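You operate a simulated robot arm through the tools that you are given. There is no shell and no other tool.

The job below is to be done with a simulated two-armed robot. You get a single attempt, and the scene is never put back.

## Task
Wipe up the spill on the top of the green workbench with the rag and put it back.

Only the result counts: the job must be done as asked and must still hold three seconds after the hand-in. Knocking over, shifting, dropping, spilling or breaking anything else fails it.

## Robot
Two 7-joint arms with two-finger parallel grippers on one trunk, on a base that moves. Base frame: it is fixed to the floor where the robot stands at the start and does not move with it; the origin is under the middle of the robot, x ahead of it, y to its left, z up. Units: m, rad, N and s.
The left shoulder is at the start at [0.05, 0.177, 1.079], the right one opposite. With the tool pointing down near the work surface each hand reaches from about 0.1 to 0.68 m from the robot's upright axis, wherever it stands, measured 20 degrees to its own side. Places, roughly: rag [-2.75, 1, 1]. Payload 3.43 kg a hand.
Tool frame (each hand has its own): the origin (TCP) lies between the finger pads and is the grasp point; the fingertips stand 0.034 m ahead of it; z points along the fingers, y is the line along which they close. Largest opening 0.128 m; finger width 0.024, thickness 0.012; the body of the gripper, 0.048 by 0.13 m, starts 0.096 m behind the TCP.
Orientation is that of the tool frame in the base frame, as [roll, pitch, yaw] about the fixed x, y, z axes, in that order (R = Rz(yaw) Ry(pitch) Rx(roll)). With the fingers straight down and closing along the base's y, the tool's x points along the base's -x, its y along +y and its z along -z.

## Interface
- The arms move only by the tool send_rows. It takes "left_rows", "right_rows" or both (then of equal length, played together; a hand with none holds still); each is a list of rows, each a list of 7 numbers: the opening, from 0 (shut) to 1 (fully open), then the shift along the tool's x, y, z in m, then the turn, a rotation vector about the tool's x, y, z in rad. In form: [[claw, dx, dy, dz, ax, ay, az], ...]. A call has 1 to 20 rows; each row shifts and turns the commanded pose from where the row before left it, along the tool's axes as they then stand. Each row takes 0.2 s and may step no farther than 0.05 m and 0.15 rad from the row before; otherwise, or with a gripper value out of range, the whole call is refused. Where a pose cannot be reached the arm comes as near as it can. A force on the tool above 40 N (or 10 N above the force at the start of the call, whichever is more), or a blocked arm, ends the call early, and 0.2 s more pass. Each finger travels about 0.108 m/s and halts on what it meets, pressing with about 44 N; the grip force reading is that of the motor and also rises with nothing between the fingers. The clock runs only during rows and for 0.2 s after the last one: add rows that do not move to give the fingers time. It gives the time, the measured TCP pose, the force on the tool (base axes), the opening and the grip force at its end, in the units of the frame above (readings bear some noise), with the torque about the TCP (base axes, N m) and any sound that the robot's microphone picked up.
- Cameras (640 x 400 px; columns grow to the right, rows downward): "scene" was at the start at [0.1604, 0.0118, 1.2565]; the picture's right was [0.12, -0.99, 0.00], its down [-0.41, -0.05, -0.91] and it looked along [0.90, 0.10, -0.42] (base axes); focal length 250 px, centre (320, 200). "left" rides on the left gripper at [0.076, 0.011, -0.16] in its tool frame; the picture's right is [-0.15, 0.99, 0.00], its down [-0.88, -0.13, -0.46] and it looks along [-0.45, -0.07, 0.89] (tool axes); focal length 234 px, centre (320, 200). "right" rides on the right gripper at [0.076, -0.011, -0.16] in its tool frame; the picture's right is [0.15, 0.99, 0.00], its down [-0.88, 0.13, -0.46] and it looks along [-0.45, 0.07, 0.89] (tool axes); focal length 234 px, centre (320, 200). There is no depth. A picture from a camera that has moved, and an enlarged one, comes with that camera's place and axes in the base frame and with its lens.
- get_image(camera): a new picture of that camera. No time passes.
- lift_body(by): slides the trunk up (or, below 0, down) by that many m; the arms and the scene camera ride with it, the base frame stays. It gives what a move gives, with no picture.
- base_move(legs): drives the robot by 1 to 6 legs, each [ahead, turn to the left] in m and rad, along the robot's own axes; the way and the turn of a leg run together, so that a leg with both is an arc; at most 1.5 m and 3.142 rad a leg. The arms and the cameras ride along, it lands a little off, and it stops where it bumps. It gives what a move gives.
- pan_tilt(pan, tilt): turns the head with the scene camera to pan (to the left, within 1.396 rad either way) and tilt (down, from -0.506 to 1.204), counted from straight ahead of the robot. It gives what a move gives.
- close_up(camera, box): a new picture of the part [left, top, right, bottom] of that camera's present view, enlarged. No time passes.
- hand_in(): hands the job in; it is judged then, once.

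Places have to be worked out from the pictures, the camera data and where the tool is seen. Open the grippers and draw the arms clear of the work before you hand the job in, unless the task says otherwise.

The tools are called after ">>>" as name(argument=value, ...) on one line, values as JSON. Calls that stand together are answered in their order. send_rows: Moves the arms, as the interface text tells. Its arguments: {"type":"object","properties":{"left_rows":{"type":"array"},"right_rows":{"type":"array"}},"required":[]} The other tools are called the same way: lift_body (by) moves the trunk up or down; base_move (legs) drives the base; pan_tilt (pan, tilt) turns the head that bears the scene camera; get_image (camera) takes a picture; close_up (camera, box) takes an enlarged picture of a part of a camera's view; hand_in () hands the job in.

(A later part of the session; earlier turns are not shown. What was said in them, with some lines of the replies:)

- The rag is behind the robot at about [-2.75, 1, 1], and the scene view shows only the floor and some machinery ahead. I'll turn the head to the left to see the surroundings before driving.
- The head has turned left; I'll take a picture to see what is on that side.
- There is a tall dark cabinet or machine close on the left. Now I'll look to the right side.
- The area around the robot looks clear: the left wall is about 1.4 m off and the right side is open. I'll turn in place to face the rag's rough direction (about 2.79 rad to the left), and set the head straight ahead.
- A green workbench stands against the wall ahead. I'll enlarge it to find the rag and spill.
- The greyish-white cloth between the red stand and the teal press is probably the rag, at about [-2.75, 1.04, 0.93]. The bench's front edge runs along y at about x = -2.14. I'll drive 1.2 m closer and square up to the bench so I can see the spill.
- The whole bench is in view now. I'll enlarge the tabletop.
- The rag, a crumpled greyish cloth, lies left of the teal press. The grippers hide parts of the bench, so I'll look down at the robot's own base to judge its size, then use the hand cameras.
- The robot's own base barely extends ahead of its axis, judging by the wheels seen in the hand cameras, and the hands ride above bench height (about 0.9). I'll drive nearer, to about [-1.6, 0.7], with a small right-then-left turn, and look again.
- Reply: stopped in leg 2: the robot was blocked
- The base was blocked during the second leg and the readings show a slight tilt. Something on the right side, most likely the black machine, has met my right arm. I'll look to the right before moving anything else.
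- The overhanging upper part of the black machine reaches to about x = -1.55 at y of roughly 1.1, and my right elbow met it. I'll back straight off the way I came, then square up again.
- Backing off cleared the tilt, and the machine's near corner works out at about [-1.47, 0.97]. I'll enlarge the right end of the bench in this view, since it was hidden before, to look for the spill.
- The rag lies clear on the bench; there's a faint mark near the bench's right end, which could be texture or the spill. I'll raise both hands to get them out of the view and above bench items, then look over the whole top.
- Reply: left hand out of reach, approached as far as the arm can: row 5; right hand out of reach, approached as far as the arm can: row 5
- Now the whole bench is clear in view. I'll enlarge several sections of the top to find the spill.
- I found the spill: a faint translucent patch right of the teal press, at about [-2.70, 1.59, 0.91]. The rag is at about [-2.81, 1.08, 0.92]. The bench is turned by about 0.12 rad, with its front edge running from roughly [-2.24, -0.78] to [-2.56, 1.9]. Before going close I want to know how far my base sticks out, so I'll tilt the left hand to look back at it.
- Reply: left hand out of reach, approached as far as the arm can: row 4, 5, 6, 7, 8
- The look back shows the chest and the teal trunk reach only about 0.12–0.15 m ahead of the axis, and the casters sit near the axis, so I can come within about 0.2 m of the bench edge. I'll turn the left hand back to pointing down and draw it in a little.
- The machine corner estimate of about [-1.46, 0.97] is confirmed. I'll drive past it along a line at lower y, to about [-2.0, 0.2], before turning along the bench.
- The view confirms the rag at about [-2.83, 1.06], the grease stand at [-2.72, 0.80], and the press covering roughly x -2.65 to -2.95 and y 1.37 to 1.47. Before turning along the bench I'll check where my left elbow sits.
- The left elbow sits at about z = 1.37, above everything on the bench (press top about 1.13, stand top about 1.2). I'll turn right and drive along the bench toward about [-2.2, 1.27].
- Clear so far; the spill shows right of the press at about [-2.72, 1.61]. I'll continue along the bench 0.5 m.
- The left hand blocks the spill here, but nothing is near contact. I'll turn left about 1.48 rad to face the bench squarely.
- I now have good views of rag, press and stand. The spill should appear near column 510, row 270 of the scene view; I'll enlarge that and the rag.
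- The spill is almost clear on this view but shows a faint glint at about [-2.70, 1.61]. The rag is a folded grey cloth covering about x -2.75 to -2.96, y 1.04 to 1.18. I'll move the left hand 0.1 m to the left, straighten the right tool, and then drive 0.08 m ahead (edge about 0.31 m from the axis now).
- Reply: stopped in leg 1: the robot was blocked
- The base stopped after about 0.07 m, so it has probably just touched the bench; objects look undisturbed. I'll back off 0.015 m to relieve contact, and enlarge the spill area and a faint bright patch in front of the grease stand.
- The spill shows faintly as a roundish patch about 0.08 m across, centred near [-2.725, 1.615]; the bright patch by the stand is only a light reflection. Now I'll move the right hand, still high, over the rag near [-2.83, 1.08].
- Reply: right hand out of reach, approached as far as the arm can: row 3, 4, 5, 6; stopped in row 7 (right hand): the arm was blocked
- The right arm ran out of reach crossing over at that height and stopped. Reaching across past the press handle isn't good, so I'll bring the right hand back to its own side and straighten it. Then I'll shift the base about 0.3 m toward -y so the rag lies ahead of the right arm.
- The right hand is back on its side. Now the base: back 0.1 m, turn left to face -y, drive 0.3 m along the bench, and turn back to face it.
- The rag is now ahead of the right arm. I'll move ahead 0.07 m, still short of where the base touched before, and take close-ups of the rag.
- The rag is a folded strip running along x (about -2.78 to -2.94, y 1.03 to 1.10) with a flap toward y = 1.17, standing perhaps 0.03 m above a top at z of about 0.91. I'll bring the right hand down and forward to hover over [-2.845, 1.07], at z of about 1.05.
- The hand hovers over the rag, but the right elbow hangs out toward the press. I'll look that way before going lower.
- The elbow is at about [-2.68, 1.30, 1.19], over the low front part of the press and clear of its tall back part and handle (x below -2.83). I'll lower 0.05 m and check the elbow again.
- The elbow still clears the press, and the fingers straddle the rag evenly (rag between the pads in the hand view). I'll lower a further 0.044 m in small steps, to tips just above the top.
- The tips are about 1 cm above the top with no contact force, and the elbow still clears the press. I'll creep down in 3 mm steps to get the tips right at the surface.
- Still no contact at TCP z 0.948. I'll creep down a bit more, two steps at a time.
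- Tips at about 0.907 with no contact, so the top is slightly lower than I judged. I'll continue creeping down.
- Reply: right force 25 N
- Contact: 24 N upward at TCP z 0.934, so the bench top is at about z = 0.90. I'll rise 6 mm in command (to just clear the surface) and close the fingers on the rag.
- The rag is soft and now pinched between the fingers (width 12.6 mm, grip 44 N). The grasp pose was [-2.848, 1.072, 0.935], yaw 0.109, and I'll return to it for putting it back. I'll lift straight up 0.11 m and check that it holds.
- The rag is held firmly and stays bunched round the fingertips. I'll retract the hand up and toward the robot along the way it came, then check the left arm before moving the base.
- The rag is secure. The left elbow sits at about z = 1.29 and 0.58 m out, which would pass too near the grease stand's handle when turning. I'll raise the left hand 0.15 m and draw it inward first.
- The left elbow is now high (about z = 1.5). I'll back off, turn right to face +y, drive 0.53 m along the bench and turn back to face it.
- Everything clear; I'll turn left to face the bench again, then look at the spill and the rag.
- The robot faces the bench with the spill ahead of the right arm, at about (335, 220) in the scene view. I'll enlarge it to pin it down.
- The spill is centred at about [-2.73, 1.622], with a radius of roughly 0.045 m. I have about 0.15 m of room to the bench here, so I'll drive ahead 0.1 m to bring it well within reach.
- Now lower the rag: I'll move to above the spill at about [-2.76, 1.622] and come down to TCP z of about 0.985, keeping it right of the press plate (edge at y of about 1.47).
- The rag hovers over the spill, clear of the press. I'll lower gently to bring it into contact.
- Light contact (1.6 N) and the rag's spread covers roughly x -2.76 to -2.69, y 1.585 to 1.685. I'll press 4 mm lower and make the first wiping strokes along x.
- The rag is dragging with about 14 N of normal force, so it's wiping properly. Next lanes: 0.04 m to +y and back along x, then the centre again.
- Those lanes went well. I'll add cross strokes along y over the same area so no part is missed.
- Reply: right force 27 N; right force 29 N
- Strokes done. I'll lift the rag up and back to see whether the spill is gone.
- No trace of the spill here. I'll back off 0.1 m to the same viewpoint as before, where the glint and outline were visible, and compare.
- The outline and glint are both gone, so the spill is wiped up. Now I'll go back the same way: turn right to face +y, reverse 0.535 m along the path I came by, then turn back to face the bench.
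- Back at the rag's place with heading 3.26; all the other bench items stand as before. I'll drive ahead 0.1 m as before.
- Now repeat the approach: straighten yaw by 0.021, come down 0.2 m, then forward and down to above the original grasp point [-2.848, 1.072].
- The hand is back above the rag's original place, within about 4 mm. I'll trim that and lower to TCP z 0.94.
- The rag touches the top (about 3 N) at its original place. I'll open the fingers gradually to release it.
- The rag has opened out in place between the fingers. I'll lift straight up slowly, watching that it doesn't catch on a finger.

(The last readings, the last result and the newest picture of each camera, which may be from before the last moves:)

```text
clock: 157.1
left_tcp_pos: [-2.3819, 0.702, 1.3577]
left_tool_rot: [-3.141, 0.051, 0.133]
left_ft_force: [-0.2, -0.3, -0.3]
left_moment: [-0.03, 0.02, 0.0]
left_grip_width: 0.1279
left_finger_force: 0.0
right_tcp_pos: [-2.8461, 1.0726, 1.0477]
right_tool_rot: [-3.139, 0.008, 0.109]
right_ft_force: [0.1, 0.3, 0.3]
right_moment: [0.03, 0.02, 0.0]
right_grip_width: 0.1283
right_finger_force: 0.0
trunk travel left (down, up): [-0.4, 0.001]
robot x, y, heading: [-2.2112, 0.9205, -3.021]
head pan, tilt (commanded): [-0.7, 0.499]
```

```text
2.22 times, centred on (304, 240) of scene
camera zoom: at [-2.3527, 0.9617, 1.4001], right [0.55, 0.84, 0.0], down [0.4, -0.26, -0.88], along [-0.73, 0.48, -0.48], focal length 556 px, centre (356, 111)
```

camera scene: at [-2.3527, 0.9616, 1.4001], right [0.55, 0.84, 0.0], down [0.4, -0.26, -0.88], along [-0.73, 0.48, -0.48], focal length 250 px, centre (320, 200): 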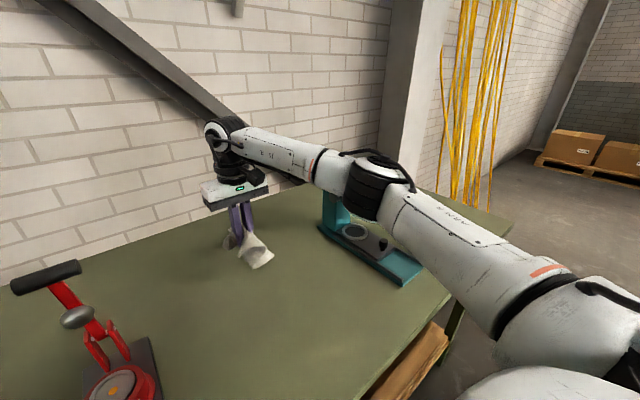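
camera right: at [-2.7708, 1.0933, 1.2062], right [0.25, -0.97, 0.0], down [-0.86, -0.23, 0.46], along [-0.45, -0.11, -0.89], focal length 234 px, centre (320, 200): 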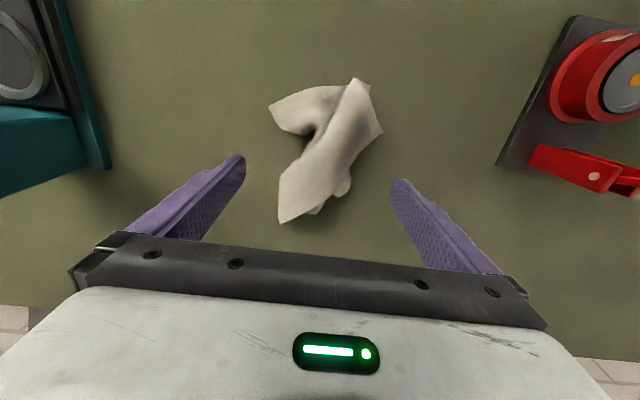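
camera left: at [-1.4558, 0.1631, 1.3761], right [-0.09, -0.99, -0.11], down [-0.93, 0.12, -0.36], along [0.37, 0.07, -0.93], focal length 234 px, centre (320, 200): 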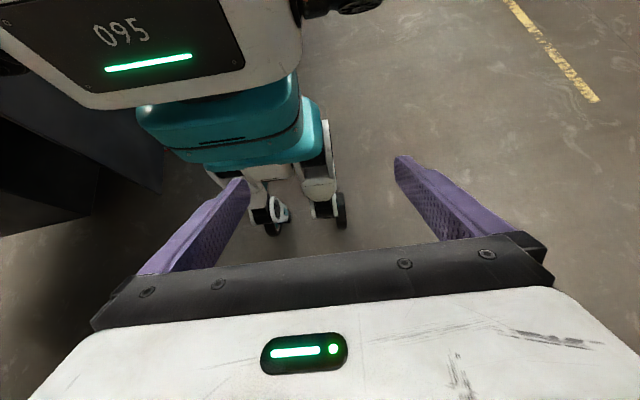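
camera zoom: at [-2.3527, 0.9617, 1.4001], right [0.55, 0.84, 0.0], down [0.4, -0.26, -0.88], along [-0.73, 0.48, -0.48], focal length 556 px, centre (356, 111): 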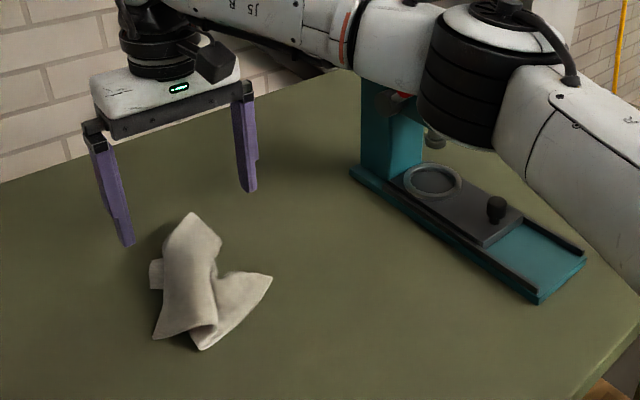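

The rag lies back on the bench within about 2–3 cm of where it was. I'll draw the right hand back and up along the same path, clear of the bench items.

>>> send_rows(right_rows=[[1, 0.04, 0.007, -0.02, 0, 0, 0], [1, 0.04, 0.007, -0.02, 0, 0, 0], [1, 0.04, 0.007, -0.02, 0, 0, 0], [1, 0.04, 0.007, -0.02, 0, 0, 0], [1, 0.0425, 0.008, -0.02, 0, 0, 0], [1, 0, 0, -0.05, 0, 0, 0], [1, 0, 0, -0.05, 0, 0, 0], [1, 0, 0, -0.05, 0, 0, 0], [1, 0, 0, -0.05, 0, 0, 0], [1, 0, 0, 0, 0, 0, 0]])

>>> base_move(legs=[[-0.1, 0]])

>>> get_image(camera="scene")

>>> close_up(camera="right", box=[200, 100, 420, 240])

```text
clock: 159.3
left_tcp_pos: [-2.3827, 0.7019, 1.3563]
left_tool_rot: [-3.141, 0.053, 0.133]
left_ft_force: [0.5, 0.2, 0.1]
left_moment: [-0.01, -0.05, 0.02]
left_grip_width: 0.1281
left_finger_force: 0.1
right_tcp_pos: [-2.6391, 1.0597, 1.3474]
right_tool_rot: [-3.139, 0.01, 0.112]
right_ft_force: [-0.6, -0.1, -0.5]
right_moment: [-0.03, 0.0, 0.02]
right_grip_width: 0.1281
right_finger_force: 0.1
trunk travel left (down, up): [-0.4, 0.001]
robot x, y, heading: [-2.2056, 0.9178, -3.022]
head pan, tilt (commanded): [-0.7, 0.499]
```

```text
clock: 160.4
left_tcp_pos: [-2.2819, 0.713, 1.357]
left_tool_rot: [3.141, 0.053, 0.134]
left_ft_force: [-0.5, 0.3, 0.3]
left_moment: [0.04, 0.05, -0.01]
left_grip_width: 0.128
left_finger_force: 0.0
right_tcp_pos: [-2.5392, 1.0699, 1.3473]
right_tool_rot: [-3.141, 0.01, 0.114]
right_ft_force: [0.2, -0.8, 0.5]
right_moment: [0.01, 0.03, 0.01]
right_grip_width: 0.1279
right_finger_force: 0.0
trunk travel left (down, up): [-0.4, 0.001]
robot x, y, heading: [-2.1093, 0.9337, -3.024]
head pan, tilt (commanded): [-0.7, 0.499]
```

```text
taken
camera scene: at [-2.2527, 0.9734, 1.4002], right [0.55, 0.84, 0.0], down [0.4, -0.26, -0.88], along [-0.74, 0.48, -0.48], focal length 250 px, centre (320, 200)
```

scene: 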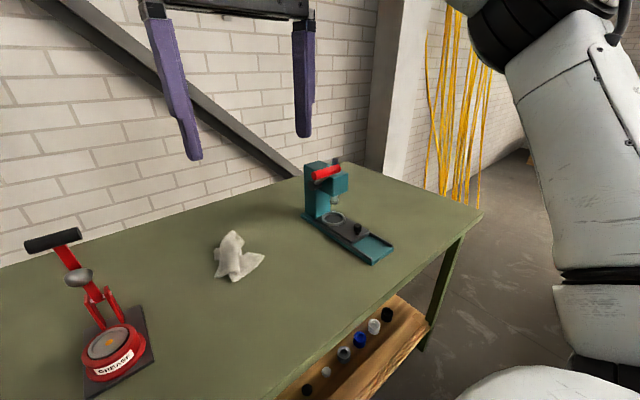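

```text
2.86 times, centred on (310, 170) of right
camera zoom: at [-2.463, 1.0895, 1.506], right [0.26, -0.97, 0.0], down [-0.86, -0.23, 0.46], along [-0.45, -0.12, -0.89], focal length 669 px, centre (349, 286)
```

zoom: 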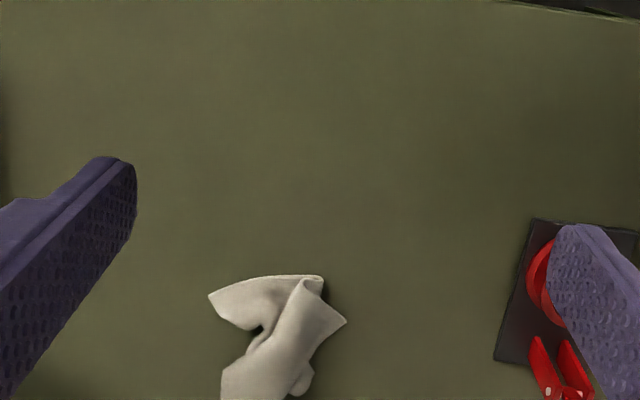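

Rag is resting near its original place. I'll check the wiped area at this shallower angle, where the spill should have shown around column 420, row 215.

>>> close_up(camera="scene", box=[340, 165, 484, 255])

>>> close_up(camera="scene", box=[170, 200, 330, 300])

```text
4.44 times, centred on (412, 210) of scene
camera zoom: at [-2.2527, 0.9734, 1.4002], right [0.55, 0.84, 0.0], down [0.4, -0.26, -0.88], along [-0.74, 0.48, -0.48], focal length 1112 px, centre (-89, 156)
```

zoom: 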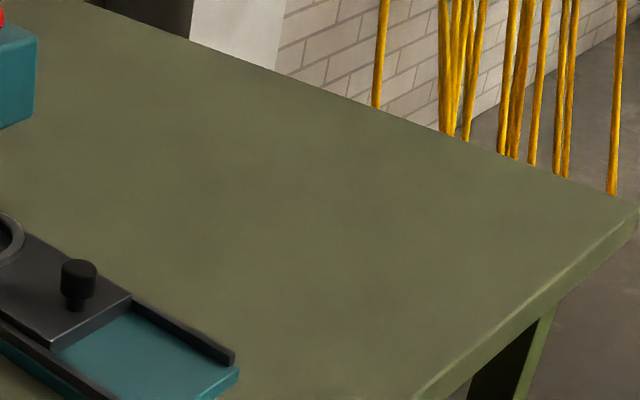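

```text
4.00 times, centred on (250, 250) of scene
camera zoom: at [-2.2527, 0.9734, 1.4002], right [0.55, 0.84, 0.0], down [0.4, -0.26, -0.88], along [-0.74, 0.48, -0.48], focal length 1000 px, centre (600, 0)
```

zoom: 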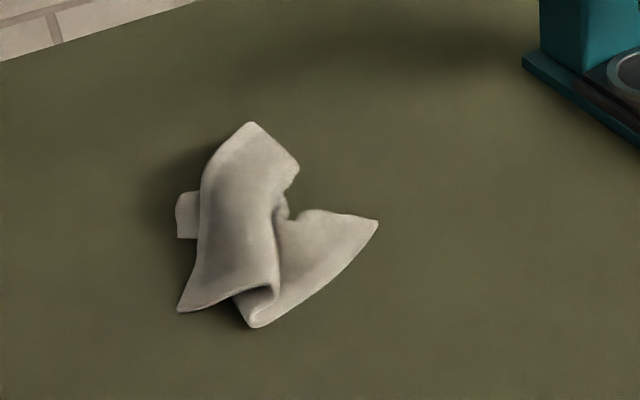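

The wiped area is clean even at this angle, and the rag rests at about [-2.84, 1.065], next to its original centre. I'll pull the right hand back 0.1 m so it is clear of the bench, and take a last overall look.

>>> send_rows(right_rows=[[1, 0.03, 0, 0, 0, 0, 0], [1, 0.04, 0, 0, 0, 0, 0], [1, 0.04, 0, 0, 0, 0, 0], [1, 0, 0, 0, 0, 0, 0]])

>>> pan_tilt(pan=0.0, tilt=0.55)

>>> get_image(camera="scene")

```text
clock: 161.4
left_tcp_pos: [-2.2835, 0.7129, 1.3575]
left_tool_rot: [-3.142, 0.054, 0.134]
left_ft_force: [0.1, 0.2, -0.4]
left_moment: [0.0, -0.01, 0.01]
left_grip_width: 0.128
left_finger_force: 0.0
right_tcp_pos: [-2.4325, 1.0827, 1.3433]
right_tool_rot: [-3.139, 0.008, 0.111]
right_ft_force: [-0.9, 0.0, 0.0]
right_moment: [0.0, 0.03, 0.02]
right_grip_width: 0.1281
right_finger_force: 0.1
trunk travel left (down, up): [-0.4, 0.001]
robot x, y, heading: [-2.1084, 0.9315, -3.022]
head pan, tilt (commanded): [-0.7, 0.499]
```

```text
clock: 162.5
left_tcp_pos: [-2.2824, 0.7132, 1.3554]
left_tool_rot: [-3.141, 0.053, 0.134]
left_ft_force: [-0.1, 0.1, 0.7]
left_moment: [0.02, 0.02, -0.02]
left_grip_width: 0.1277
left_finger_force: 0.0
right_tcp_pos: [-2.4316, 1.0828, 1.3446]
right_tool_rot: [-3.14, 0.011, 0.115]
right_ft_force: [-0.1, 0.4, -0.8]
right_moment: [0.0, 0.03, -0.03]
right_grip_width: 0.1282
right_finger_force: 0.0
trunk travel left (down, up): [-0.4, 0.001]
robot x, y, heading: [-2.1061, 0.9314, -3.016]
head pan, tilt (commanded): [0.0, 0.55]
```

```text
taken
camera scene: at [-2.2663, 0.9128, 1.3955], right [-0.12, 0.99, 0.0], down [0.52, 0.06, -0.85], along [-0.85, -0.1, -0.52], focal length 250 px, centre (320, 200)
```

scene: 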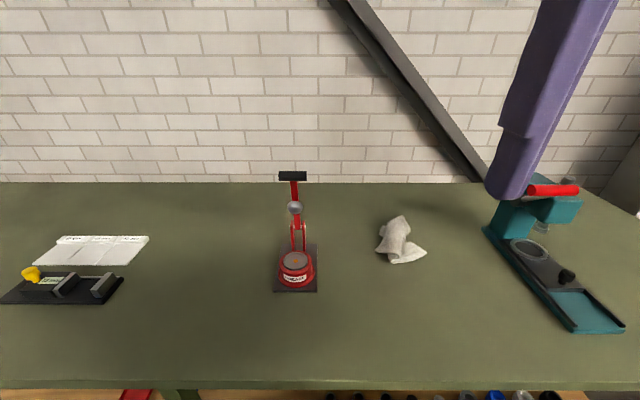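

The spill is wiped up, the rag is back at its place between the stand and the press, and everything else stands undisturbed. Both grippers are open and clear of the work, so I'm handing in the job.

>>> hand_in()

```text
The job is handed in.
```

I wiped up the spill on the green workbench with the rag and put the rag back. The job is handed in; no verdict came back with it.

- **Spill:** The clear patch to the right of the teal press no longer shows. I compared it from the viewpoint where its outline and glint had been visible, and again from another viewpoint.
- **Rag:** It lies about 2 to 3 cm from where it started, between the grease stand and the press. It's a soft cloth, so its folds are different now.
- **Other items:** I saw nothing moved or knocked over on the bench.
- **Bumps while driving:** The right elbow hit the tall black machine, and the base stopped once when it met what was probably the bench edge. I backed off both times. The bench items looked undisturbed, and I saw no sign that the machine had moved.

Both grippers are open, and the arms are drawn back from the bench.
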